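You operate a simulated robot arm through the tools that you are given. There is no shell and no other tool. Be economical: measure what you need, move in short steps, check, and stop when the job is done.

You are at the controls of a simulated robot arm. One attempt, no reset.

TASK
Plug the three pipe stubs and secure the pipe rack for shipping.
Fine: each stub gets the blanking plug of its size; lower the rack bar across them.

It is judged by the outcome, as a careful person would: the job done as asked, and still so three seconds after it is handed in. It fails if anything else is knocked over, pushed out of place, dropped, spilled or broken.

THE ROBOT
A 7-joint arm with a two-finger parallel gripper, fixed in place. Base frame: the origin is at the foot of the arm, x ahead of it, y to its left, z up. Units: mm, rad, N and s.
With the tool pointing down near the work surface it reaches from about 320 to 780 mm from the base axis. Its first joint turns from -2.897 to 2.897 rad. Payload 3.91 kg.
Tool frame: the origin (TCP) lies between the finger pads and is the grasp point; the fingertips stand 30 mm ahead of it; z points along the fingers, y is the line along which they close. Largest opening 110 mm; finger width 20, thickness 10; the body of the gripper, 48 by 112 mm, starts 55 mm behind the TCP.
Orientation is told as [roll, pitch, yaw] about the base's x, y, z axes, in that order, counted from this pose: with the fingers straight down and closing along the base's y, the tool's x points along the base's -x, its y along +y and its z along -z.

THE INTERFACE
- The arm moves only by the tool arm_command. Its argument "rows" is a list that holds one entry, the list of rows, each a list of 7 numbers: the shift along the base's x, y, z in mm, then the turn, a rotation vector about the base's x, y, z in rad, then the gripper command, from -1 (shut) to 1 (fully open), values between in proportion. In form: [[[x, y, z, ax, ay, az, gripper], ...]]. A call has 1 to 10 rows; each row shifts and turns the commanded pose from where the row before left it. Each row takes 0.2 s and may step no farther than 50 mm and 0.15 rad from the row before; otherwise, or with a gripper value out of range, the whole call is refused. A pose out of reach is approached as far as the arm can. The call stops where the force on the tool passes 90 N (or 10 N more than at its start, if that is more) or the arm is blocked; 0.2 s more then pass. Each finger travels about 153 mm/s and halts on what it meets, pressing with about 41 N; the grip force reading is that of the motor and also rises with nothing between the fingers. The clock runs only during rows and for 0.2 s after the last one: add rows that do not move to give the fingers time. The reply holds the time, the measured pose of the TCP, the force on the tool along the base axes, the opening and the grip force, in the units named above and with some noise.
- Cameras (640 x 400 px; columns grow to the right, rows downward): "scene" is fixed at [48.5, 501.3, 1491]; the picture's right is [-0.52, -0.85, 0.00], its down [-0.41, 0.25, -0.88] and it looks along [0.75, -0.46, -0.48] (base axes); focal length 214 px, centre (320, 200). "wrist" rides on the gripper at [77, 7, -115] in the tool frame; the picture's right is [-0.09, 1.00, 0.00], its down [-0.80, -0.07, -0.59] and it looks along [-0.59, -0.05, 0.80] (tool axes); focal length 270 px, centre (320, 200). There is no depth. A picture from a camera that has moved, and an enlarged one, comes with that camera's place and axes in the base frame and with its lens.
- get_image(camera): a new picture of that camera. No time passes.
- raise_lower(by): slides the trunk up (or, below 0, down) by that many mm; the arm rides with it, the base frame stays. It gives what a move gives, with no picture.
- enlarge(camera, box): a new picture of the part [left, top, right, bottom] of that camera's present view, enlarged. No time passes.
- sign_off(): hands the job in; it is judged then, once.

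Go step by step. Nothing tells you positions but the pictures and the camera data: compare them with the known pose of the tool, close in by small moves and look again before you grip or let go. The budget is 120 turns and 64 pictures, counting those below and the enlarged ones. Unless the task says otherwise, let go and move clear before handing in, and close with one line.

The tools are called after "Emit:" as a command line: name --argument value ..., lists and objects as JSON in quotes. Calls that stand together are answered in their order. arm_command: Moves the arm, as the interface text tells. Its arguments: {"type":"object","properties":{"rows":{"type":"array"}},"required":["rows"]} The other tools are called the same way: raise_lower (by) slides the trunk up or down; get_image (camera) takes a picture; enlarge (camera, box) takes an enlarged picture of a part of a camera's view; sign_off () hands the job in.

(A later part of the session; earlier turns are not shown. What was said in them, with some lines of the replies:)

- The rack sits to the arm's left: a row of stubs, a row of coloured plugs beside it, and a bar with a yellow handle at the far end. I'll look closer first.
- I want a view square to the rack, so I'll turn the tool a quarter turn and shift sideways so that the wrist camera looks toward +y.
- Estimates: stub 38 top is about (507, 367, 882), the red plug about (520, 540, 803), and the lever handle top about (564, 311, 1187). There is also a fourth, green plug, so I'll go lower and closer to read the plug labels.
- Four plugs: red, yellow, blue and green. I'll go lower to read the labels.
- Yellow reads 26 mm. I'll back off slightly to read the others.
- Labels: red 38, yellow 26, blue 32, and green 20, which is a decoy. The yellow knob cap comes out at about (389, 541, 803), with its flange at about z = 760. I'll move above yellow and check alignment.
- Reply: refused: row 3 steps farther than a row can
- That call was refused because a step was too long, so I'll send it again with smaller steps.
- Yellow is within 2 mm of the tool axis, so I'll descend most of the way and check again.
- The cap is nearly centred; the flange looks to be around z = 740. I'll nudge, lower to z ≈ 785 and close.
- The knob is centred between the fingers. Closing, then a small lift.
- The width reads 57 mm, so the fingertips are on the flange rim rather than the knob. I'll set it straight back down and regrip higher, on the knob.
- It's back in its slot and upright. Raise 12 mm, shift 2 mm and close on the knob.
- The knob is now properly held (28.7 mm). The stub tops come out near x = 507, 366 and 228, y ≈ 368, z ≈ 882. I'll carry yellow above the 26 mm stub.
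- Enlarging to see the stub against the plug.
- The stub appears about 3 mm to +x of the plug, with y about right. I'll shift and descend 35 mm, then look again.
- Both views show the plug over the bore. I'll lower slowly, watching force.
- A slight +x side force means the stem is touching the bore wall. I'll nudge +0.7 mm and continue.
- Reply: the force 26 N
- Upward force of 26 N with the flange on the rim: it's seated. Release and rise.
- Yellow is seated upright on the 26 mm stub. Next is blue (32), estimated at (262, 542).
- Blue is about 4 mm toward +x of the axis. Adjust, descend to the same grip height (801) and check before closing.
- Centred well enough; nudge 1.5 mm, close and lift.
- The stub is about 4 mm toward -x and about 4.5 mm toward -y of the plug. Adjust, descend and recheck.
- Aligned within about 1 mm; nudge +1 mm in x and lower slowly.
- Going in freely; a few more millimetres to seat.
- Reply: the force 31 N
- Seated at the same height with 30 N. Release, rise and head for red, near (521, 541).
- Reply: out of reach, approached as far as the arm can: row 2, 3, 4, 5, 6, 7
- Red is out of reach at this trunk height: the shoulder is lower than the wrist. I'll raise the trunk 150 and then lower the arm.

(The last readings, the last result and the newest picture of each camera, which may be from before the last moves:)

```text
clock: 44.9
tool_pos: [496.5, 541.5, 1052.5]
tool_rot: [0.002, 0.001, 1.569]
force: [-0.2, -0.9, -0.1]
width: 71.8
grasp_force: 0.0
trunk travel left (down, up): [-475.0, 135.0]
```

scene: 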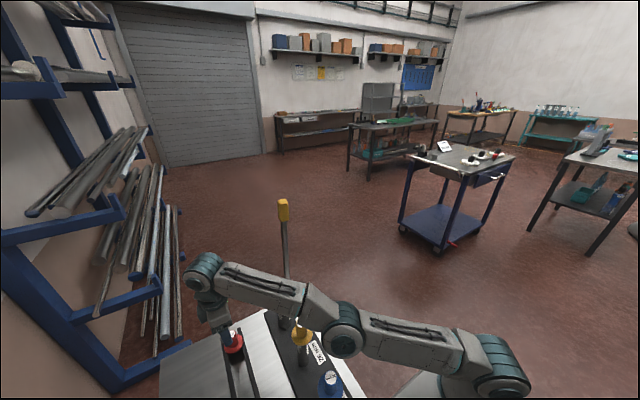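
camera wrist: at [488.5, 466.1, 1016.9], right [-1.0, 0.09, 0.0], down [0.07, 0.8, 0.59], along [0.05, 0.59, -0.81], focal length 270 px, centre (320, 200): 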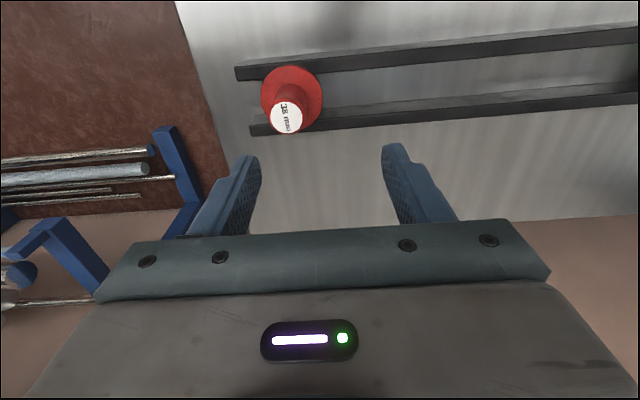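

Emit:
arm_command --rows '[[[14, -2, -30, 0, 0, 0, 0.3], [13, 0, -40, 0, 0, 0, 0.3], [0, 0, -40, 0, 0, 0, 0.3], [0, 0, -40, 0, 0, 0, 0.3], [0, 0, -20, 0, 0, 0, 0.2], [0, 0, 0, 0, 0, 0, 0.2]]]'

Emit:
get_image --camera "wrist"

```text
clock: 46.3
tool_pos: [535.1, 553.4, 884.2]
tool_rot: [0.001, 0.004, 1.571]
force: [-0.5, 0.6, -0.3]
width: 66.1
grasp_force: 0.0
out of reach, approached as far as the arm can: row 2, 3, 4, 5
trunk travel left (down, up): [-475.0, 135.0]
```

```text
24 pictures are left
camera wrist: at [527.4, 477.4, 998.6], right [-1.0, 0.09, 0.0], down [0.07, 0.8, 0.59], along [0.05, 0.59, -0.81], focal length 270 px, centre (320, 200)
```

wrist: 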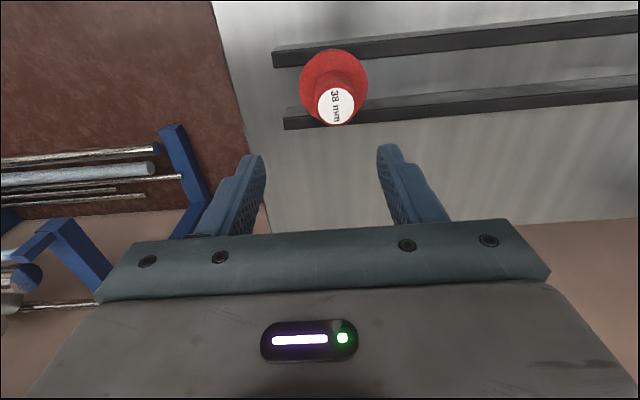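

The reached pose overshot in x and y; I'll bring the command back toward red at (524, 541).

Emit:
arm_command --rows '[[[-12, -6, 0, 0, 0, 0, 0.2], [0, -6, 0, 0, 0, 0, 0.2], [0, 0, 0, 0, 0, 0, 0.2]]]'

```text
clock: 47.1
tool_pos: [533.2, 552.7, 885.9]
tool_rot: [0.003, 0.004, 1.571]
force: [0.1, 0.1, -0.4]
width: 66.0
grasp_force: 0.1
out of reach, approached as far as the arm can: row 1, 2
trunk travel left (down, up): [-475.0, 135.0]
```

Emit:
arm_command --rows '[[[0, 0, 30, 0, 0, 0, 0.2], [0, 0, 30, 0, 0, 0, 0.2], [0, 0, 0, 0, 0, 0, 0.2]]]'

Emit:
get_image --camera "scene"

```text
clock: 47.9
tool_pos: [529.8, 550.8, 947.6]
tool_rot: [0.002, 0.002, 1.569]
force: [0.0, -0.2, 0.0]
width: 65.7
grasp_force: 0.0
out of reach, approached as far as the arm can: row 2
trunk travel left (down, up): [-475.0, 135.0]
```

```text
23 pictures are left
```

scene: 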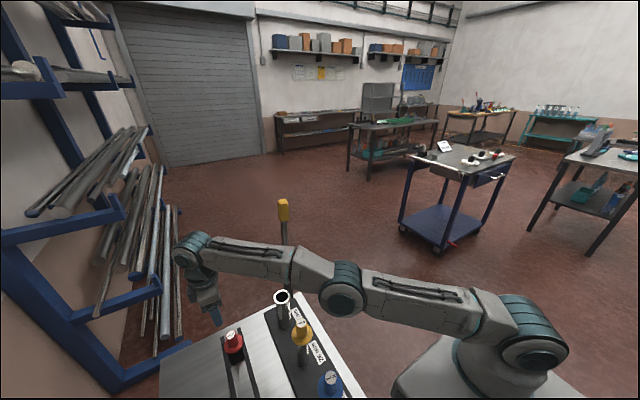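

The arm is nearly straight, so the commanded point is still too far out. Pulling it in.

Emit:
arm_command --rows '[[[-10, -10, 0, 0, 0, 0, 0.2], [-10, -10, 0, 0, 0, 0, 0.2], [0, 0, 0, 0, 0, 0, 0.2]]]'

```text
clock: 48.7
tool_pos: [525.6, 548.8, 949.3]
tool_rot: [0.001, 0.001, 1.571]
force: [0.0, 0.0, 0.1]
width: 65.9
grasp_force: 0.1
out of reach, approached as far as the arm can: row 1, 2
trunk travel left (down, up): [-475.0, 135.0]
```

Emit:
arm_command --rows '[[[-15, -15, 0, 0, 0, 0, 0.2], [-15, -15, 0, 0, 0, 0, 0.2], [0, 0, 0, 0, 0, 0, 0.2]]]'

```text
clock: 49.5
tool_pos: [526.1, 547.9, 949.5]
tool_rot: [0.002, 0.005, 1.572]
force: [0.0, 0.0, -0.2]
width: 66.1
grasp_force: 0.1
out of reach, approached as far as the arm can: row 1, 2
trunk travel left (down, up): [-475.0, 135.0]
```

Emit:
arm_command --rows '[[[-20, -20, 35, 0, 0, 0, 0.2], [-20, -20, 35, 0, 0, 0, 0.2], [-20, -20, 35, 0, 0, 0, 0.2], [0, 0, 0, 0, 0, 0, 0.2]]]'

```text
clock: 50.5
tool_pos: [499.6, 530.0, 1070.2]
tool_rot: [0.004, 0.002, 1.568]
force: [0.4, -0.2, 0.0]
width: 66.0
grasp_force: 0.1
out of reach, approached as far as the arm can: row 1, 2, 3
trunk travel left (down, up): [-475.0, 135.0]
```

Emit:
arm_command --rows '[[[-3, -3, 0, 0, 0, 0, 0.2], [-3, -3, 0, 0, 0, 0, 0.2], [-5, -5, 0, 0, 0, 0, 0.2], [-30, -30, 0, 0, 0, 0, 0.2], [-30, -30, 0, 0, 0, 0, 0.2], [-30, -30, 0, 0, 0, 0, 0.2], [-30, -30, 0, 0, 0, 0, 0.2], [0, 0, 0, 0, 0, 0, 0.2]]]'

```text
clock: 52.3
tool_pos: [477.9, 524.5, 1115.3]
tool_rot: [0.0, 0.003, 1.571]
force: [0.7, -1.0, -0.2]
width: 66.1
grasp_force: 0.1
out of reach, approached as far as the arm can: row 1, 2, 3, 4, 5, 6, 7
trunk travel left (down, up): [-475.0, 135.0]
```

Emit:
arm_command --rows '[[[-10, -11, -15, 0, 0, 0, 0.2], [-10, -11, -15, 0, 0, 0, 0.2], [-10, -11, -15, 0, 0, 0, 0.2], [-10, -11, -15, 0, 0, 0, 0.2], [0, 0, 0, 0, 0, 0, 0.2]]]'

```text
clock: 53.5
tool_pos: [480.7, 530.0, 1100.8]
tool_rot: [0.001, 0.003, 1.569]
force: [0.2, -0.5, -0.2]
width: 66.0
grasp_force: 0.0
out of reach, approached as far as the arm can: row 1, 2, 3, 4
trunk travel left (down, up): [-475.0, 135.0]
```

The elbow seems to have gone past straight, into a branch where inward moves do nothing. I'll push outward through full stretch, up here in free space, then pull back in.

Emit:
arm_command --rows '[[[15, 16, 0, 0, 0, 0, 0.2], [15, 16, 0, 0, 0, 0, 0.2], [0, 0, 0, 0, 0, 0, 0.2]]]'

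Emit:
arm_command --rows '[[[-15, -16, 0, 0, 0, 0, 0.2], [-15, -16, 0, 0, 0, 0, 0.2], [-15, -16, 0, 0, 0, 0, 0.2], [-15, -16, 0, 0, 0, 0, 0.2], [0, 0, 0, 0, 0, 0, 0.2]]]'

```text
clock: 54.3
tool_pos: [486.3, 534.8, 1090.3]
tool_rot: [0.003, 0.003, 1.57]
force: [-1.0, -1.2, 0.7]
width: 66.1
grasp_force: 0.1
out of reach, approached as far as the arm can: row 1, 2
trunk travel left (down, up): [-475.0, 135.0]
```

```text
clock: 55.5
tool_pos: [476.1, 530.3, 1109.0]
tool_rot: [0.001, 0.004, 1.568]
force: [0.3, -0.7, 0.3]
width: 66.0
grasp_force: 0.0
out of reach, approached as far as the arm can: row 1, 2, 3, 4
trunk travel left (down, up): [-475.0, 135.0]
```

Emit:
arm_command --rows '[[[28, 30, 17, 0, 0, 0, 0.2], [-12, -13, -8, 0, 0, 0, 0.2], [0, 0, 0, 0, 0, 0, 0.2]]]'

Emit:
arm_command --rows '[[[-18, -20, -12, 0, 0, 0, 0.2], [0, 0, 0, 0, 0, 0, 0.2]]]'

```text
clock: 56.3
tool_pos: [479.6, 526.7, 1117.6]
tool_rot: [0.002, 0.001, 1.571]
force: [0.1, 0.4, 0.1]
width: 66.0
grasp_force: 0.0
out of reach, approached as far as the arm can: row 1, 2
trunk travel left (down, up): [-475.0, 135.0]
```

```text
clock: 56.9
tool_pos: [480.8, 526.2, 1117.0]
tool_rot: [0.002, 0.001, 1.57]
force: [-0.1, 0.1, -0.1]
width: 65.8
grasp_force: 0.1
out of reach, approached as far as the arm can: row 1
trunk travel left (down, up): [-475.0, 135.0]
```

I'll try a sustained pull straight back along the arm's axis.

Emit:
arm_command --rows '[[[-29, -33, -19, 0, 0, 0, 0.2], [-29, -33, -19, 0, 0, 0, 0.2], [-29, -33, -19, 0, 0, 0, 0.2], [-29, -33, -19, 0, 0, 0, 0.2], [-29, -33, -19, 0, 0, 0, 0.2], [-29, -33, -19, 0, 0, 0, 0.2], [0, 0, 0, 0, 0, 0, 0.2]]]'

```text
clock: 58.5
tool_pos: [479.2, 526.9, 1117.3]
tool_rot: [0.002, 0.002, 1.568]
force: [0.9, -1.2, 0.2]
width: 66.2
grasp_force: 0.1
out of reach, approached as far as the arm can: row 1, 2, 3, 4, 5, 6
trunk travel left (down, up): [-475.0, 135.0]
```

At exact full stretch only a sideways move can unlock the elbow, so I'll command mostly downward with a slight inward pull.

Emit:
arm_command --rows '[[[8, 9, -38, 0, 0, 0, 0.2], [0, 0, 0, 0, 0, 0, 0.2]]]'

Emit:
arm_command --rows '[[[-10, -11, -6, 0, 0, 0, 0.2], [-10, -11, -6, 0, 0, 0, 0.2], [0, 0, 0, 0, 0, 0, 0.2]]]'

```text
clock: 59.1
tool_pos: [487.2, 535.5, 1080.5]
tool_rot: [0.002, 0.004, 1.573]
force: [0.4, 0.6, -0.7]
width: 65.8
grasp_force: 0.0
trunk travel left (down, up): [-475.0, 135.0]
```

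```text
clock: 59.9
tool_pos: [485.8, 535.6, 1080.4]
tool_rot: [0.002, 0.002, 1.569]
force: [0.0, 0.7, 1.0]
width: 65.9
grasp_force: 0.0
out of reach, approached as far as the arm can: row 1, 2
trunk travel left (down, up): [-475.0, 135.0]
```

I'll go to full stretch again, then tilt the fingers inward so that the orientation change drives the elbow to bend.

Emit:
arm_command --rows '[[[28, 30, 15, 0, 0, 0, 0.2], [-24, -27, -14, -0.105, 0.1, 0, 0.2], [-24, -27, -14, -0.105, 0.1, 0, 0.2], [0, 0, 0, 0, 0, 0, 0.2]]]'

Emit:
arm_command --rows '[[[-10, -11, -6, 0, 0, 0, 0.2], [-10, -11, -6, 0, 0, 0, 0.2], [0, 0, 0, 0, 0, 0, 0.2]]]'

```text
clock: 60.9
tool_pos: [445.5, 488.6, 1061.6]
tool_rot: [0.205, 0.211, 1.595]
force: [-0.3, -1.1, 0.0]
width: 65.9
grasp_force: 0.1
out of reach, approached as far as the arm can: row 1, 2
trunk travel left (down, up): [-475.0, 135.0]
```

```text
clock: 61.7
tool_pos: [424.1, 467.6, 1048.9]
tool_rot: [0.203, 0.212, 1.592]
force: [0.6, 0.4, 0.2]
width: 66.0
grasp_force: 0.1
trunk travel left (down, up): [-475.0, 135.0]
```

Unlocked. I'll straighten the tool while staying well inside reach.

Emit:
arm_command --rows '[[[-5, -5, 0, 0.105, -0.1, 0, 0.2], [-5, -5, 0, 0.105, -0.1, 0, 0.2], [0, 0, 0, 0, 0, 0, 0.2]]]'

```text
clock: 62.5
tool_pos: [413.0, 458.2, 1048.2]
tool_rot: [0.0, 0.003, 1.569]
force: [-0.8, 0.6, 0.6]
width: 65.9
grasp_force: 0.0
trunk travel left (down, up): [-475.0, 135.0]
```

Now raise the trunk 50 for more reach near tray level, then approach red from inside.

Emit:
raise_lower --by 50

Emit:
arm_command --rows '[[[0, 10, -45, 0, 0, 0, 0.2], [0, 10, -45, 0, 0, 0, 0.2], [10, 20, -40, 0, 0, 0, 0.2], [20, 20, -20, 0, 0, 0, 0.2], [25, 15, -20, 0, 0, 0, 0.2], [25, 5, -15, 0, 0, 0, 0.2], [15, 0, 0, 0, 0, 0, 0.2], [0, 0, 0, 0, 0, 0, 0.2]]]'

Emit:
get_image --camera "wrist"

```text
clock: 63.5
tool_pos: [414.0, 457.5, 1098.6]
tool_rot: [0.002, 0.002, 1.57]
force: [0.2, -0.3, 0.0]
width: 65.9
grasp_force: 0.0
trunk travel left (down, up): [-525.0, 85.0]
```

```text
clock: 65.2
tool_pos: [507.0, 538.3, 914.5]
tool_rot: [0.001, 0.002, 1.571]
force: [-1.3, 0.3, -0.3]
width: 66.0
grasp_force: 0.2
trunk travel left (down, up): [-525.0, 85.0]
```

```text
22 pictures are left
camera wrist: at [500.5, 463.7, 1029.3], right [-1.0, 0.09, 0.0], down [0.07, 0.8, 0.59], along [0.05, 0.59, -0.81], focal length 270 px, centre (320, 200)
```

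wrist: 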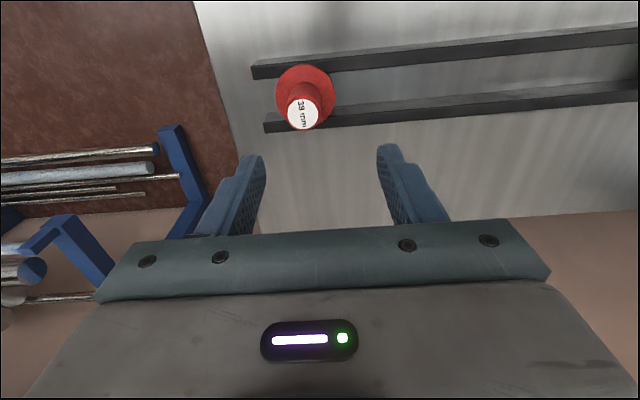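

Red is at x ≈ 522 and y is matched. Move over and descend to grip height.

Emit:
arm_command --rows '[[[7, 1, -20, 0, 0, 0, 0.2], [7, 0, -30, 0, 0, 0, 0.2], [0, 0, -30, 0, 0, 0, 0.2], [0, 0, -32, 0, 0, 0, 0.2], [0, 0, 0, 0, 0, 0, 0.2]]]'

Emit:
get_image --camera "wrist"

```text
clock: 66.5
tool_pos: [521.3, 539.4, 802.8]
tool_rot: [0.002, 0.001, 1.57]
force: [0.2, -0.2, -0.4]
width: 66.1
grasp_force: 0.0
trunk travel left (down, up): [-525.0, 85.0]
```

```text
21 pictures are left
camera wrist: at [514.1, 463.0, 917.7], right [-1.0, 0.09, 0.0], down [0.07, 0.8, 0.59], along [0.05, 0.59, -0.81], focal length 270 px, centre (320, 200)
```

wrist: 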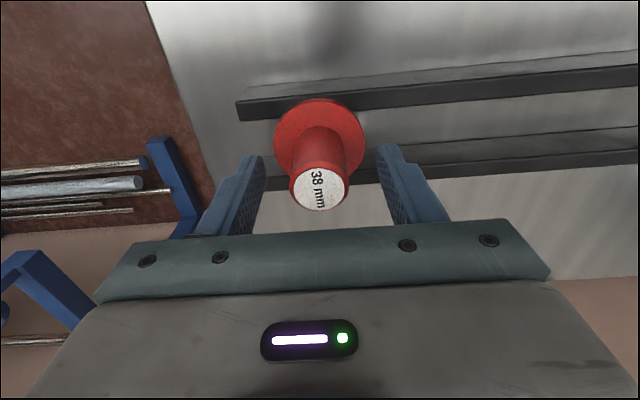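

Centred on red. Close, lift and carry it inward above the 38 mm stub.

Emit:
arm_command --rows '[[[0, 0, 0, 0, 0, 0, -1], [0, 0, 0, 0, 0, 0, -1], [0, 0, 0, 0, 0, 0, -1], [0, 0, 15, 0, 0, 0, -1], [0, 0, 30, 0, 0, 0, -1], [0, 0, 40, 0, 0, 0, -1], [-5, -20, 40, 0, 0, 0, -1], [-5, -20, 40, 0, 0, 0, -1], [0, -20, 40, 0, 0, 0, -1], [0, 0, 0, 0, 0, 0, -1]]]'

Emit:
get_image --camera "wrist"

```text
clock: 68.7
tool_pos: [508.8, 474.3, 1007.1]
tool_rot: [0.003, 0.001, 1.57]
force: [0.4, -0.4, -1.1]
width: 28.3
grasp_force: 41.3
trunk travel left (down, up): [-525.0, 85.0]
```

```text
20 pictures are left
camera wrist: at [503.2, 399.2, 1122.9], right [-1.0, 0.09, 0.0], down [0.07, 0.8, 0.59], along [0.05, 0.59, -0.81], focal length 270 px, centre (320, 200)
```

wrist: 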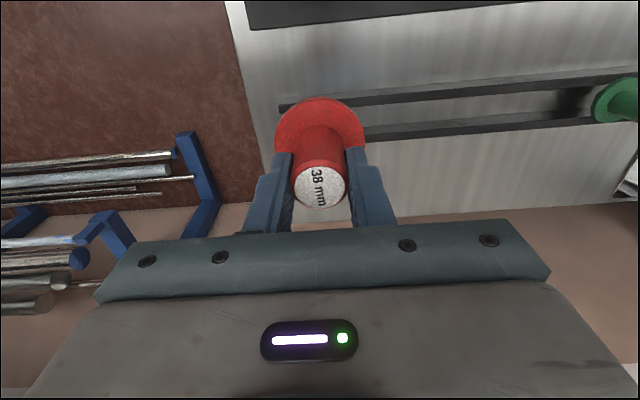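

Red is held. Moving over the 38 mm stub, keeping an eye on the lever.

Emit:
arm_command --rows '[[[-1, -35, 1, 0, 0, 0, -1], [0, -35, 1, 0, 0, 0, -1], [0, -25, 1, 0, 0, 0, -1], [0, -12, 0, 0, 0, 0, -1], [0, 0, 0, 0, 0, 0, -1]]]'

Emit:
get_image --camera "wrist"

Emit:
enlarge --camera "scene" --box '[210, 190, 370, 330]'

```text
clock: 69.8
tool_pos: [512.9, 370.7, 1009.8]
tool_rot: [0.001, 0.0, 1.57]
force: [-0.2, 0.6, -0.7]
width: 28.3
grasp_force: 40.6
trunk travel left (down, up): [-525.0, 85.0]
```

```text
19 pictures are left
camera wrist: at [505.6, 294.6, 1124.5], right [-1.0, 0.09, 0.0], down [0.07, 0.8, 0.59], along [0.05, 0.59, -0.81], focal length 270 px, centre (320, 200)
```

wrist: 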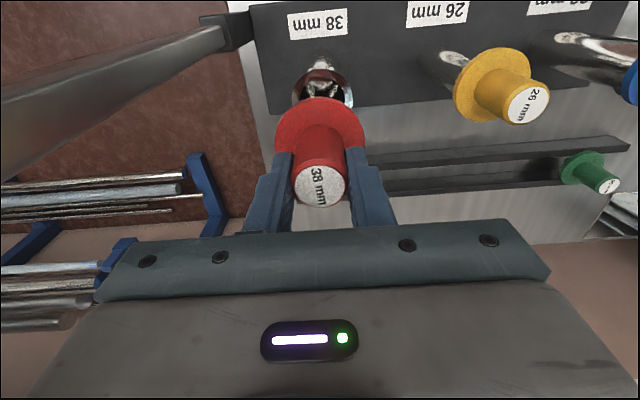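

```text
2.86 times, centred on (290, 260) of scene
camera zoom: at [48.5, 501.3, 1491.0], right [-0.52, -0.85, 0.0], down [-0.41, 0.25, -0.88], along [0.75, -0.46, -0.48], focal length 613 px, centre (406, 29)
```

zoom: 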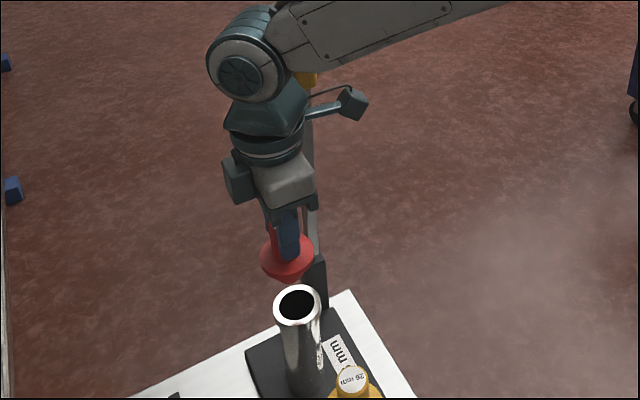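

The lever stands vertical at about (600, 313), well clear. Zooming for alignment.

Emit:
enlarge --camera "wrist" --box '[240, 50, 400, 150]'

```text
4.00 times, centred on (320, 100) of wrist
camera zoom: at [505.6, 294.6, 1124.5], right [-1.0, 0.09, 0.0], down [0.07, 0.8, 0.59], along [0.05, 0.59, -0.81], focal length 1081 px, centre (320, 600)
```

zoom: 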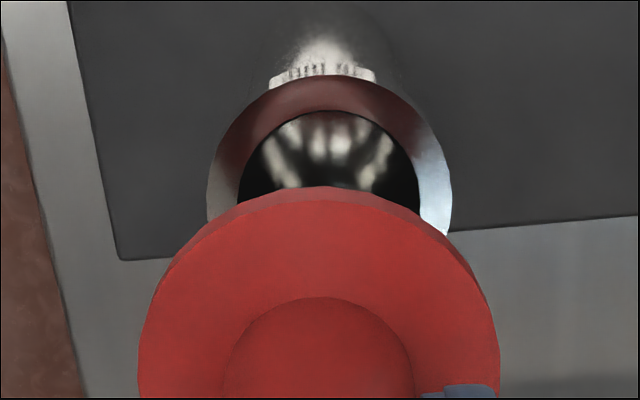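

Offset is about -2 mm in x and -5 mm in y. Correct, descend and check.

Emit:
arm_command --rows '[[[-2.2, -4.8, -15, 0, 0, 0, -1], [0, 0, -15, 0, 0, 0, -1], [0, 0, 0, 0, 0, 0, -1]]]'

Emit:
enlarge --camera "wrist" --box '[240, 50, 400, 150]'

Emit:
enlarge --camera "scene" --box '[240, 230, 320, 300]'

```text
clock: 70.7
tool_pos: [510.3, 367.2, 978.8]
tool_rot: [0.002, 0.003, 1.569]
force: [0.6, 0.7, 0.1]
width: 28.4
grasp_force: 41.1
trunk travel left (down, up): [-525.0, 85.0]
```

```text
4.00 times, centred on (320, 100) of wrist
camera zoom: at [503.4, 290.9, 1093.1], right [-1.0, 0.09, 0.0], down [0.07, 0.8, 0.59], along [0.05, 0.59, -0.81], focal length 1081 px, centre (320, 600)
```

zoom: 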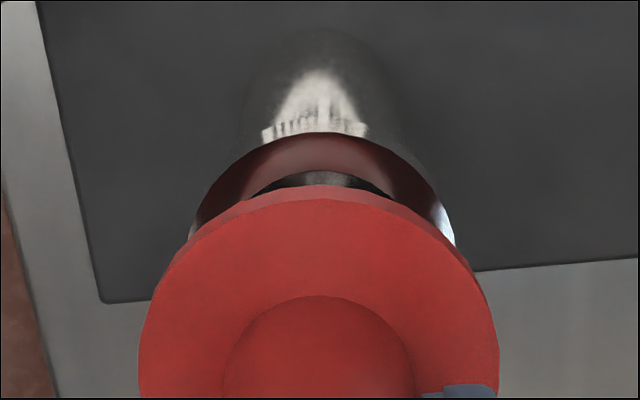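

```text
5.71 times, centred on (280, 265) of scene
camera zoom: at [48.5, 501.3, 1491.0], right [-0.52, -0.85, 0.0], down [-0.41, 0.25, -0.88], along [0.75, -0.46, -0.48], focal length 1226 px, centre (549, -171)
```

zoom: 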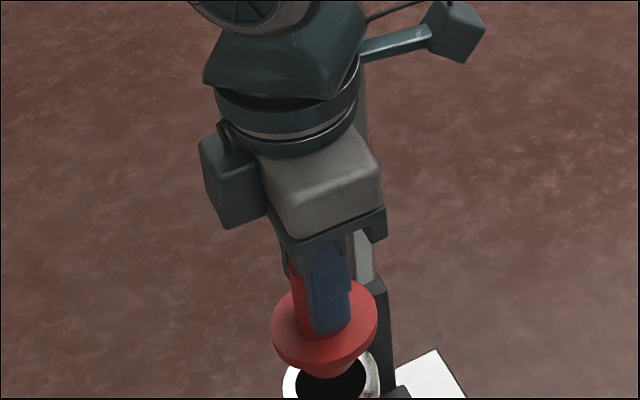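

Aligned within about 1 mm in both views. Lowering slowly.

Emit:
arm_command --rows '[[[0, 0, -8, 0, 0, 0, -1], [0, 0, -6, 0, 0, 0, -1], [0, 0, -6, 0, 0, 0, -1], [0, 0, 0, 0, 0, 0, -1]]]'

Emit:
arm_command --rows '[[[0, 0, -3, 0, 0, 0, -1], [0, 0, -3, 0, 0, 0, -1], [0, 0, 0, 0, 0, 0, -1]]]'

Emit:
arm_command --rows '[[[0, 0, -3, 0, 0, 0, -1], [0, 0, -3, 0, 0, 0, -1], [0, 0, 0, 0, 0, 0, -1]]]'

```text
clock: 71.7
tool_pos: [509.3, 366.0, 958.7]
tool_rot: [0.002, 0.001, 1.571]
force: [-0.1, 0.2, -1.0]
width: 28.5
grasp_force: 41.3
trunk travel left (down, up): [-525.0, 85.0]
```

```text
clock: 72.5
tool_pos: [510.4, 367.0, 953.1]
tool_rot: [0.001, 0.001, 1.571]
force: [0.3, 0.5, -1.6]
width: 28.2
grasp_force: 40.8
trunk travel left (down, up): [-525.0, 85.0]
```

```text
clock: 73.2
tool_pos: [510.5, 367.2, 946.6]
tool_rot: [0.002, 0.002, 1.571]
force: [-0.1, 0.8, -0.6]
width: 28.0
grasp_force: 41.1
trunk travel left (down, up): [-525.0, 85.0]
```

Emit:
arm_command --rows '[[[0, 0, -3, 0, 0, 0, -1], [0, 0, -3, 0, 0, 0, -1], [0, 0, 0, 0, 0, 0, -1]]]'

Emit:
arm_command --rows '[[[0, 0, -2, 0, 0, 0, -1], [0, 0, -2, 0, 0, 0, -1], [0, 0, 0, 0, 0, 0, -1]]]'

```text
clock: 74.0
tool_pos: [509.5, 367.5, 940.9]
tool_rot: [0.003, 0.002, 1.569]
force: [-0.4, -0.6, -1.0]
width: 28.2
grasp_force: 41.1
trunk travel left (down, up): [-525.0, 85.0]
```

```text
clock: 74.8
tool_pos: [509.5, 365.4, 937.7]
tool_rot: [0.002, 0.002, 1.57]
force: [0.4, 0.4, -0.4]
width: 28.5
grasp_force: 41.3
trunk travel left (down, up): [-525.0, 85.0]
```

Emit:
arm_command --rows '[[[0, 0, -2, 0, 0, 0, -1], [0, 0, -1, 0, 0, 0, -1], [0, 0, 0, 0, 0, 0, -1]]]'

```text
clock: 75.7
tool_pos: [510.0, 366.6, 937.3]
tool_rot: [-0.001, -0.001, 1.568]
force: [1.7, -1.7, 15.6]
width: 28.3
grasp_force: 40.8
trunk travel left (down, up): [-525.0, 85.0]
```

Emit:
arm_command --rows '[[[0, 0, -1, 0, 0, 0, -1], [0, 0, 0, 0, 0, 0, -1]]]'

Emit:
enlarge --camera "scene" --box '[240, 250, 320, 320]'

```text
clock: 76.2
tool_pos: [509.2, 367.0, 935.7]
tool_rot: [-0.003, -0.002, 1.57]
force: [3.0, 0.5, 31.4]
width: 28.3
grasp_force: 41.2
trunk travel left (down, up): [-525.0, 85.0]
```

```text
5.71 times, centred on (280, 285) of scene
camera zoom: at [48.5, 501.3, 1491.0], right [-0.52, -0.85, 0.0], down [-0.41, 0.25, -0.88], along [0.75, -0.46, -0.48], focal length 1226 px, centre (549, -286)
```

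zoom: 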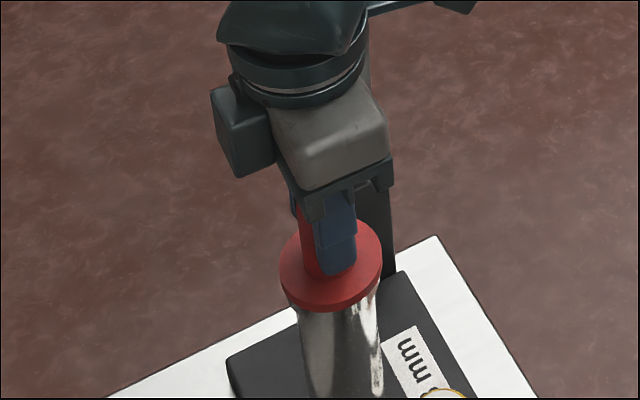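

Red is seated. Release, rise and then study the bar.

Emit:
arm_command --rows '[[[0, 0, 1.5, 0, 0, 0, -1], [0, 0, 0, 0, 0, 0, 0.2], [0, 0, 0, 0, 0, 0, 0.2], [0, 0, 20, 0, 0, 0, 0.2], [0, 0, 40, 0, 0, 0, 0.2], [0, 10, 40, 0, 0, 0, 0.2], [-40, 0, 20, 0, 0, 0, 0.2], [-45, 0, 0, 0, 0, 0, 0.2], [-45, 0, 0, 0, 0, 0, 0.2], [0, 0, 0, 0, 0, 0, 0.2]]]'

Emit:
get_image --camera "wrist"

Emit:
enlarge --camera "scene" --box '[210, 180, 390, 400]'

```text
clock: 78.5
tool_pos: [380.4, 378.8, 1056.9]
tool_rot: [0.004, 0.002, 1.569]
force: [-1.0, -0.2, 0.8]
width: 66.1
grasp_force: 0.1
trunk travel left (down, up): [-525.0, 85.0]
```

```text
13 pictures are left
camera wrist: at [372.7, 302.6, 1171.4], right [-1.0, 0.09, 0.0], down [0.07, 0.8, 0.59], along [0.05, 0.59, -0.81], focal length 270 px, centre (320, 200)
```

wrist: 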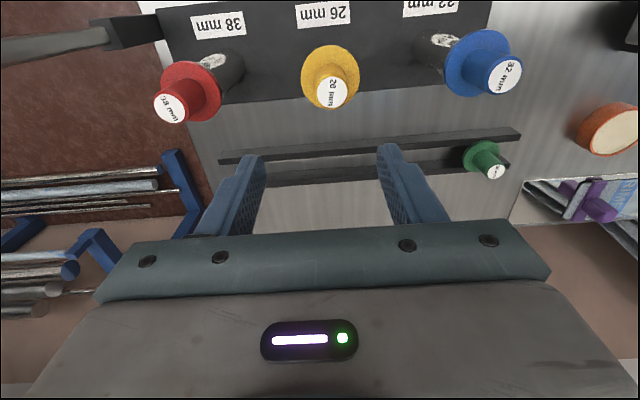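

```text
1.82 times, centred on (300, 290) of scene
camera zoom: at [48.5, 501.3, 1491.0], right [-0.52, -0.85, 0.0], down [-0.41, 0.25, -0.88], along [0.75, -0.46, -0.48], focal length 390 px, centre (356, 36)
```

zoom: 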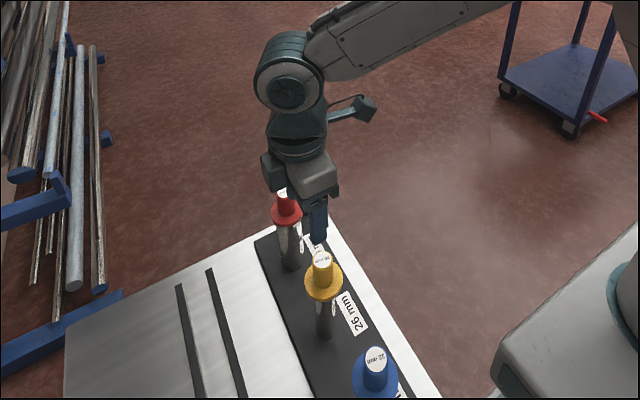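

All three plugs are in. Now I'll inspect the bar's hinge.

Emit:
enlarge --camera "wrist" --box '[40, 0, 200, 100]'

Emit:
raise_lower --by 80

```text
4.00 times, centred on (120, 50) of wrist
camera zoom: at [372.7, 302.6, 1171.4], right [-1.0, 0.09, 0.0], down [0.07, 0.8, 0.59], along [0.05, 0.59, -0.81], focal length 1081 px, centre (1120, 800)
```

zoom: 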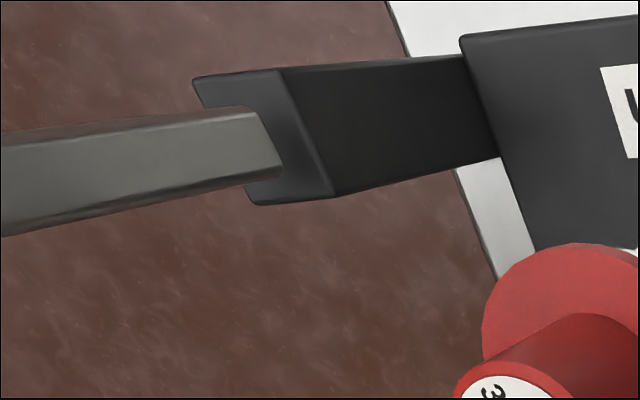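

```text
clock: 79.6
tool_pos: [380.3, 377.8, 1136.6]
tool_rot: [0.002, 0.003, 1.57]
force: [0.1, 0.5, -0.5]
width: 65.9
grasp_force: 0.1
trunk travel left (down, up): [-605.0, 5.0]
```

The post tops out at about (600, 311, 845); the bar rises from there to a yellow handle at z ≈ 1095–1185. I plan to grip the handle from above with fingers closing along y and swing it down along an arc toward -x. First rotate the wrist back and rise.

Emit:
arm_command --rows '[[[5, -2, 14, 0, 0, -0.15, 0.2], [5, -2, 14, 0, 0, -0.15, 0.2], [5, -2, 14, 0, 0, -0.15, 0.2], [5, -2, 14, 0, 0, -0.15, 0.2], [5, -2, 14, 0, 0, -0.15, 0.2], [5, -2, 14, 0, 0, -0.15, 0.2], [5, -2, 14, 0, 0, -0.15, 0.2], [5, -2, 14, 0, 0, -0.15, 0.2], [5, -2, 14, 0, 0, -0.15, 0.2], [5, -2, 14, 0, 0, -0.15, 0.2]]]'

Emit:
arm_command --rows '[[[15, -6, 0, 0, 0, -0.07, 0.2], [15, -6, 0, 0, 0, 0, 0.2], [15, -6, 0, 0, 0, 0, 0.2], [15, -6, 0, 0, 0, 0, 0.2], [15, -6, 0, 0, 0, 0, 0.2], [15, -6, 0, 0, 0, 0, 0.2], [0, 0, 0, 0, 0, 0, 0.2]]]'

Emit:
get_image --camera "wrist"

```text
clock: 81.8
tool_pos: [428.8, 357.9, 1277.7]
tool_rot: [0.002, 0.0, 0.069]
force: [-0.8, 1.1, -0.3]
width: 65.9
grasp_force: 0.0
trunk travel left (down, up): [-605.0, 5.0]
```

```text
clock: 83.4
tool_pos: [519.3, 324.2, 1279.3]
tool_rot: [0.001, 0.001, -0.002]
force: [0.0, 0.1, 0.0]
width: 66.0
grasp_force: 0.0
trunk travel left (down, up): [-605.0, 5.0]
```

```text
10 pictures are left
camera wrist: at [443.2, 331.7, 1393.5], right [0.09, 1.0, 0.0], down [0.8, -0.07, 0.59], along [0.59, -0.05, -0.81], focal length 270 px, centre (320, 200)
```

wrist: 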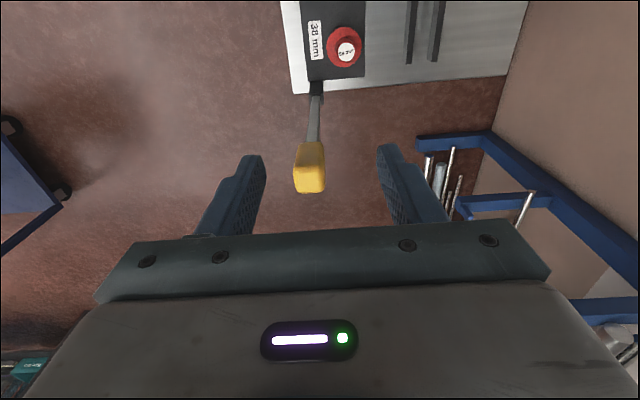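

The handle top is near (578, 312, 1175). Moving above it to check alignment.

Emit:
arm_command --rows '[[[20, -4, -10, 0, 0, 0, 0.2], [20, -4, -10, 0, 0, 0, 0.2], [20, -4, -10, 0, 0, 0, 0.2], [0, 0, -15, 0, 0, 0, 0.2], [0, 0, 0, 0, 0, 0, 0.2]]]'

Emit:
get_image --camera "wrist"

```text
clock: 84.6
tool_pos: [580.2, 312.2, 1231.7]
tool_rot: [-0.001, 0.004, 0.0]
force: [0.3, -0.2, 0.5]
width: 66.0
grasp_force: 0.1
trunk travel left (down, up): [-605.0, 5.0]
```

```text
9 pictures are left
camera wrist: at [503.6, 320.1, 1346.4], right [0.09, 1.0, 0.0], down [0.8, -0.07, 0.59], along [0.59, -0.05, -0.81], focal length 270 px, centre (320, 200)
```

wrist: 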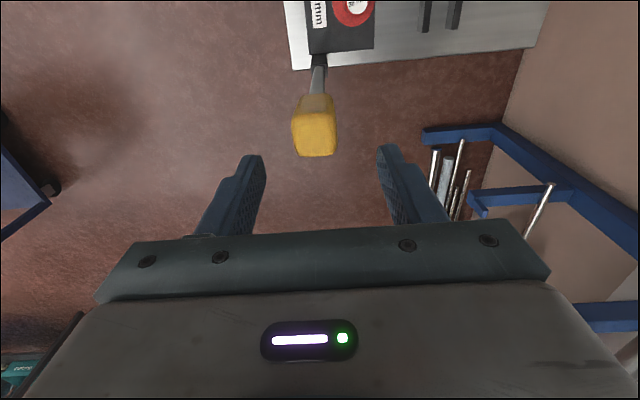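

The handle is about 6 mm toward -x and 3 mm toward -y. Adjust and descend around it.

Emit:
arm_command --rows '[[[-6, -3, -20, 0, 0, 0, 0.2], [0, 0, -35, 0, 0, 0, 0.2], [2, 0, -35, 0, 0, 0, 0.2], [0, 0, 0, 0, 0, 0, 0.2]]]'

Emit:
get_image --camera "wrist"

```text
clock: 85.6
tool_pos: [576.6, 309.3, 1142.1]
tool_rot: [0.002, 0.003, -0.001]
force: [-0.6, 0.2, -0.7]
width: 66.2
grasp_force: 0.0
trunk travel left (down, up): [-605.0, 5.0]
```

```text
8 pictures are left
camera wrist: at [498.7, 316.0, 1257.5], right [0.09, 1.0, 0.0], down [0.8, -0.07, 0.59], along [0.59, -0.05, -0.81], focal length 270 px, centre (320, 200)
```

wrist: 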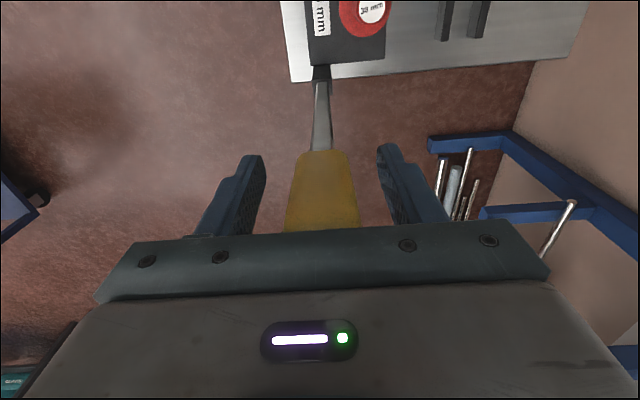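

The handle sits between the fingers. Close, then a first small arc step to feel the hinge.

Emit:
arm_command --rows '[[[0, 0, 0, 0, 0, 0, -1], [0, 0, 0, 0, 0, 0, -1], [0, 0, 0, 0, 0, 0, -1]]]'

Emit:
arm_command --rows '[[[-10, 0, -0.5, 0, 0, 0, -1], [-10, 0, -1, 0, 0, 0, -1], [0, 0, 0, 0, 0, 0, -1]]]'

```text
clock: 86.4
tool_pos: [575.6, 310.8, 1141.2]
tool_rot: [0.002, 0.002, 0.002]
force: [-0.4, 7.7, -1.1]
width: 27.8
grasp_force: 44.5
trunk travel left (down, up): [-605.0, 5.0]
```

```text
clock: 87.2
tool_pos: [557.2, 309.5, 1141.1]
tool_rot: [-0.002, 0.002, -0.001]
force: [7.9, 9.4, -0.8]
width: 28.0
grasp_force: 44.8
trunk travel left (down, up): [-605.0, 5.0]
```

The bar swings with light resistance. Continuing along the arc.

Emit:
arm_command --rows '[[[-19, 1, -3, 0, 0, 0, -1], [-19, 0, -4, 0, 0, 0, -1], [0, 0, 0, 0, 0, 0, -1]]]'

Emit:
arm_command --rows '[[[-19, 0, -5, 0, 0, 0, -1], [-19, 0, -6.5, 0, 0, 0, -1], [0, 0, 0, 0, 0, 0, -1]]]'

Emit:
enlarge --camera "scene" --box '[180, 150, 420, 400]'

```text
clock: 88.0
tool_pos: [519.6, 309.6, 1133.5]
tool_rot: [0.001, 0.002, 0.0]
force: [5.5, 6.9, 1.1]
width: 28.1
grasp_force: 44.8
trunk travel left (down, up): [-605.0, 5.0]
```

```text
clock: 88.8
tool_pos: [480.1, 310.8, 1120.5]
tool_rot: [-0.001, 0.004, 0.0]
force: [7.8, 10.3, -8.9]
width: 27.9
grasp_force: 45.0
trunk travel left (down, up): [-605.0, 5.0]
```

```text
1.60 times, centred on (300, 275) of scene
camera zoom: at [48.5, 501.3, 1491.0], right [-0.52, -0.85, 0.0], down [-0.41, 0.25, -0.88], along [0.75, -0.46, -0.48], focal length 343 px, centre (352, 80)
```

zoom: 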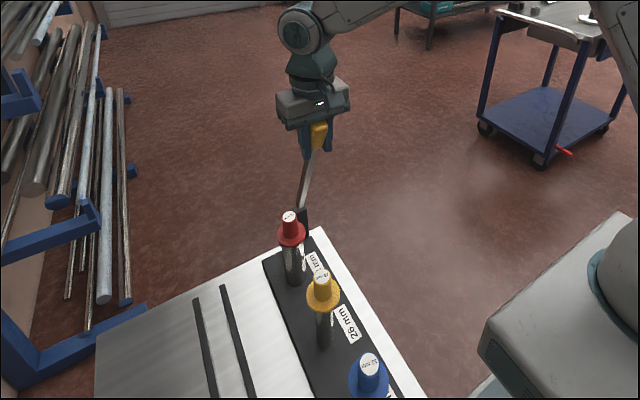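

Good control. Continue the arc; the path stays between the plugs.

Emit:
arm_command --rows '[[[-17.5, 0, -8, 0, 0, 0, -1], [-17.3, 0, -9, 0, 0, 0, -1], [-17, 0, -10, 0, 0, 0, -1], [-16.2, 0, -11, 0, 0, 0, -1], [0, 0, 0, 0, 0, 0, -1]]]'

Emit:
arm_command --rows '[[[-15.5, 0, -12, 0, 0, 0, -1], [-14.5, 0, -13, 0, 0, 0, -1], [0, 0, 0, 0, 0, 0, -1]]]'

```text
clock: 90.0
tool_pos: [412.4, 310.0, 1083.2]
tool_rot: [0.0, 0.001, 0.002]
force: [1.4, 20.0, 4.1]
width: 28.0
grasp_force: 45.3
trunk travel left (down, up): [-605.0, 5.0]
```

```text
clock: 90.8
tool_pos: [381.9, 309.6, 1057.0]
tool_rot: [0.001, 0.003, 0.001]
force: [10.4, 17.8, -5.2]
width: 28.1
grasp_force: 44.3
trunk travel left (down, up): [-605.0, 5.0]
```

A sideways force of +18 N in y is building up, so I'll relieve it with +2 mm and continue.

Emit:
arm_command --rows '[[[-13.7, 1.5, -14, 0, 0, 0, -1], [-13, 1, -15, 0, 0, 0, -1], [-12, 0, -16, 0, 0, 0, -1], [-10.6, 0, -16, 0, 0, 0, -1], [0, 0, 0, 0, 0, 0, -1]]]'

Emit:
get_image --camera "wrist"

```text
clock: 92.0
tool_pos: [332.0, 310.0, 995.7]
tool_rot: [-0.001, 0.002, 0.001]
force: [-3.4, -1.5, 4.6]
width: 28.0
grasp_force: 44.4
trunk travel left (down, up): [-605.0, 5.0]
```

```text
6 pictures are left
camera wrist: at [255.7, 318.1, 1111.2], right [0.09, 1.0, 0.0], down [0.8, -0.07, 0.59], along [0.59, -0.05, -0.81], focal length 270 px, centre (320, 200)
```

wrist: 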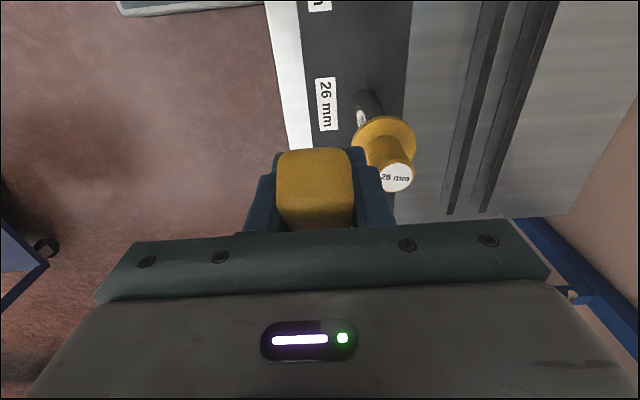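

On track. Continue down, watching forces.

Emit:
arm_command --rows '[[[-9.7, 0, -17, 0, 0, 0, -1], [-8.5, 0, -17.6, 0, 0, 0, -1], [0, 0, 0, 0, 0, 0, -1]]]'

Emit:
arm_command --rows '[[[-7.4, 0, -18, 0, 0, 0, -1], [-6.2, 0, -18.6, 0, 0, 0, -1], [0, 0, 0, 0, 0, 0, -1]]]'

Emit:
get_image --camera "wrist"

```text
clock: 92.8
tool_pos: [314.0, 310.4, 962.2]
tool_rot: [0.001, 0.001, -0.001]
force: [1.6, -1.5, 1.4]
width: 27.8
grasp_force: 45.1
trunk travel left (down, up): [-605.0, 5.0]
```

```text
clock: 93.6
tool_pos: [300.3, 309.9, 925.4]
tool_rot: [-0.001, 0.002, 0.001]
force: [-1.9, -0.3, -0.7]
width: 27.8
grasp_force: 44.4
trunk travel left (down, up): [-605.0, 5.0]
```

```text
5 pictures are left
camera wrist: at [222.9, 317.8, 1040.0], right [0.09, 1.0, 0.0], down [0.8, -0.07, 0.59], along [0.59, -0.05, -0.81], focal length 270 px, centre (320, 200)
```

wrist: 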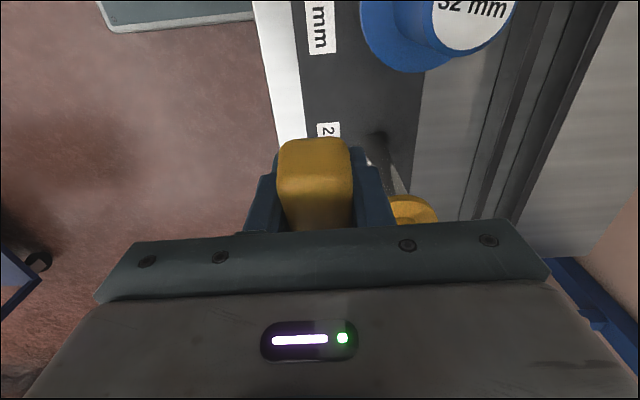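

Still clear between blue and yellow. Continuing in smaller steps until the stop.

Emit:
arm_command --rows '[[[-2.8, 0, -9.5, 0, 0, 0, -1], [-2.3, 0, -9.5, 0, 0, 0, -1], [-2, 0, -9.7, 0, 0, 0, -1], [-1.7, 0, -9.7, 0, 0, 0, -1], [0, 0, 0, 0, 0, 0, -1]]]'

Emit:
arm_command --rows '[[[-1.5, 0, -9, 0, 0, 0, -1], [-1.3, 0, -9, 0, 0, 0, -1], [0, 0, 0, 0, 0, 0, -1]]]'

```text
clock: 94.8
tool_pos: [290.6, 309.2, 887.4]
tool_rot: [0.0, 0.005, -0.002]
force: [-4.0, -14.4, 1.5]
width: 27.9
grasp_force: 44.7
trunk travel left (down, up): [-605.0, 5.0]
```

```text
clock: 95.6
tool_pos: [287.2, 309.1, 869.2]
tool_rot: [0.0, 0.005, -0.001]
force: [-10.7, -16.1, -0.9]
width: 28.0
grasp_force: 45.2
trunk travel left (down, up): [-605.0, 5.0]
```

Emit:
arm_command --rows '[[[-1, -1.5, -7, 0, 0, 0, -1], [-0.3, 0, -7, 0, 0, 0, -1], [0, 0, 0, 0, 0, 0, -1]]]'

Emit:
arm_command --rows '[[[0, 0, -5, 0, 0, 0, -1], [0, 0, -5, 0, 0, 0, -1], [0, 0, 0, 0, 0, 0, -1]]]'

```text
clock: 96.4
tool_pos: [285.5, 309.6, 854.8]
tool_rot: [0.004, 0.0, 0.002]
force: [-18.8, -5.0, 1.8]
width: 27.8
grasp_force: 45.6
trunk travel left (down, up): [-605.0, 5.0]
```

```text
clock: 97.2
tool_pos: [286.6, 309.5, 845.9]
tool_rot: [0.003, 0.0, 0.003]
force: [-15.9, 6.0, 2.2]
width: 28.0
grasp_force: 44.7
trunk travel left (down, up): [-605.0, 5.0]
```

No stop felt yet at z ≈ 846. Checking the bar's attitude.

Emit:
enlarge --camera "scene" --box '[240, 260, 400, 400]'

```text
2.86 times, centred on (320, 330) of scene
camera zoom: at [48.5, 501.3, 1491.0], right [-0.52, -0.85, 0.0], down [-0.41, 0.25, -0.88], along [0.75, -0.46, -0.48], focal length 613 px, centre (320, -171)
```

zoom: 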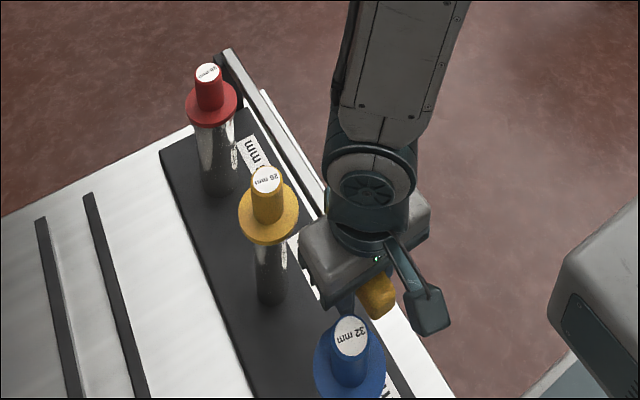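

The bar is nearly horizontal alongside the stubs. Small steps down until the stop is felt.

Emit:
arm_command --rows '[[[-1.5, 0, -3, 0, 0, 0, -1], [0, 0, -3, 0, 0, 0, -1], [0, 0, 0, 0, 0, 0, -1]]]'

Emit:
arm_command --rows '[[[0, 0, -2, 0, 0, 0, -1], [0, 0, -2, 0, 0, 0, -1], [0, 0, 0, 0, 0, 0, -1]]]'

```text
clock: 98.0
tool_pos: [287.0, 308.9, 841.0]
tool_rot: [0.001, -0.001, 0.002]
force: [-6.0, 5.6, 2.5]
width: 27.9
grasp_force: 45.3
trunk travel left (down, up): [-605.0, 5.0]
```

```text
clock: 98.8
tool_pos: [285.5, 309.9, 835.9]
tool_rot: [-0.001, 0.003, -0.001]
force: [-2.3, 1.7, 3.6]
width: 27.9
grasp_force: 44.5
trunk travel left (down, up): [-605.0, 5.0]
```

Emit:
arm_command --rows '[[[0, 0, -2, 0, 0, 0, -1], [0, 0, -2, 0, 0, 0, -1], [0, 0, 0, 0, 0, 0, -1]]]'

Emit:
arm_command --rows '[[[0, 0, -2, 0, 0, 0, -1], [0, 0, -2, 0, 0, 0, -1], [0, 0, 0, 0, 0, 0, -1]]]'

```text
clock: 99.6
tool_pos: [286.9, 310.7, 832.1]
tool_rot: [0.0, 0.002, -0.001]
force: [-5.6, 2.1, 2.3]
width: 27.6
grasp_force: 44.8
trunk travel left (down, up): [-605.0, 5.0]
```

```text
clock: 100.4
tool_pos: [286.0, 311.1, 828.6]
tool_rot: [0.0, 0.0, 0.003]
force: [-5.0, 3.9, 2.8]
width: 27.7
grasp_force: 44.8
trunk travel left (down, up): [-605.0, 5.0]
```

Emit:
arm_command --rows '[[[0, 0, -3, 0, 0, 0, -1], [0, 0, -3, 0, 0, 0, -1], [0, 0, 0, 0, 0, 0, -1]]]'

Emit:
get_image --camera "wrist"

```text
clock: 101.2
tool_pos: [286.5, 311.1, 823.3]
tool_rot: [0.003, -0.002, 0.001]
force: [-0.6, 6.3, 40.6]
width: 27.9
grasp_force: 44.9
trunk travel left (down, up): [-605.0, 5.0]
```

```text
3 pictures are left
camera wrist: at [208.8, 317.5, 938.8], right [0.09, 1.0, 0.0], down [0.8, -0.07, 0.6], along [0.59, -0.05, -0.8], focal length 270 px, centre (320, 200)
```

wrist: 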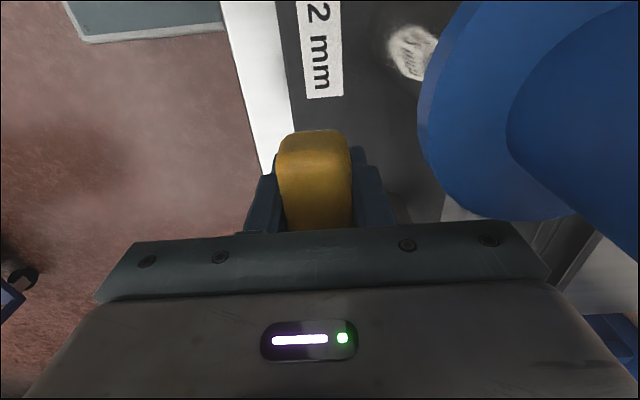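

Firm stop reached (40 N). Ease off, open modestly and rise straight up.

Emit:
arm_command --rows '[[[0, 0, 2, 0, 0, 0, -1], [0, 0, 0, 0, 0, 0, -0.1], [0, 0, 0, 0, 0, 0, -0.1], [0, 0, 15, 0, 0, 0, -0.1], [0, 0, 30, 0, 0, 0, -0.1], [0, 0, 45, 0, 0, 0, -0.1], [0, 0, 45, 0, 0, 0, -0.1], [0, -20, 40, 0, 0, 0, -0.1], [0, -40, 20, 0, 0, 0, -0.1], [0, 0, 0, 0, 0, 0, -0.1]]]'

Emit:
arm_command --rows '[[[0, -45, 0, 0, 0, 0, -0.1], [20, -45, 0, 0, 0, 0, -0.1], [20, -45, 0, 0, 0, 0, -0.1], [20, -40, 0, 0, 0, 0, -0.1], [0, 0, 0, 0, 0, 0, -0.1]]]'

Emit:
enlarge --camera "scene" --box '[200, 220, 400, 400]'

```text
clock: 103.4
tool_pos: [286.1, 249.6, 1021.4]
tool_rot: [-0.001, 0.002, 0.002]
force: [0.2, 0.0, 0.1]
width: 49.4
grasp_force: 0.1
trunk travel left (down, up): [-605.0, 5.0]
```

```text
clock: 104.6
tool_pos: [348.4, 70.5, 1016.1]
tool_rot: [0.004, 0.002, 0.001]
force: [0.0, 0.4, 0.3]
width: 49.4
grasp_force: 0.0
trunk travel left (down, up): [-605.0, 5.0]
```

```text
2.22 times, centred on (300, 310) of scene
camera zoom: at [48.5, 501.3, 1491.0], right [-0.52, -0.85, 0.0], down [-0.41, 0.25, -0.88], along [0.75, -0.46, -0.48], focal length 477 px, centre (364, -44)
```

zoom: 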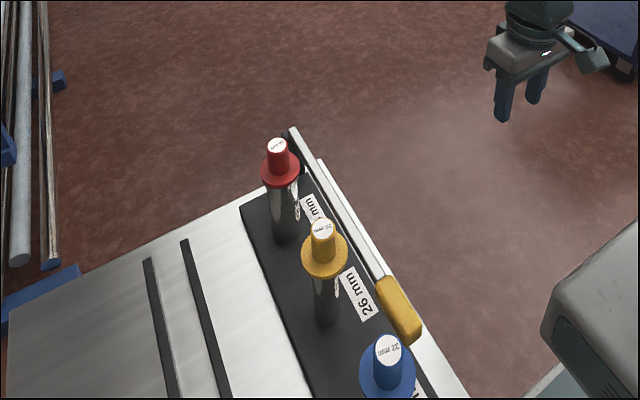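

All three plugs are seated upright, the bar lies down along the stubs at its stop, and the arm is clear. Handing in.

Emit:
sign_off

```text
The job is handed in.
```

The red 38, yellow 26 and blue 32 plugs are seated in their matching stubs, the rack bar is lowered to its stop alongside them, and the spare green 20 mm plug was left in its tray.
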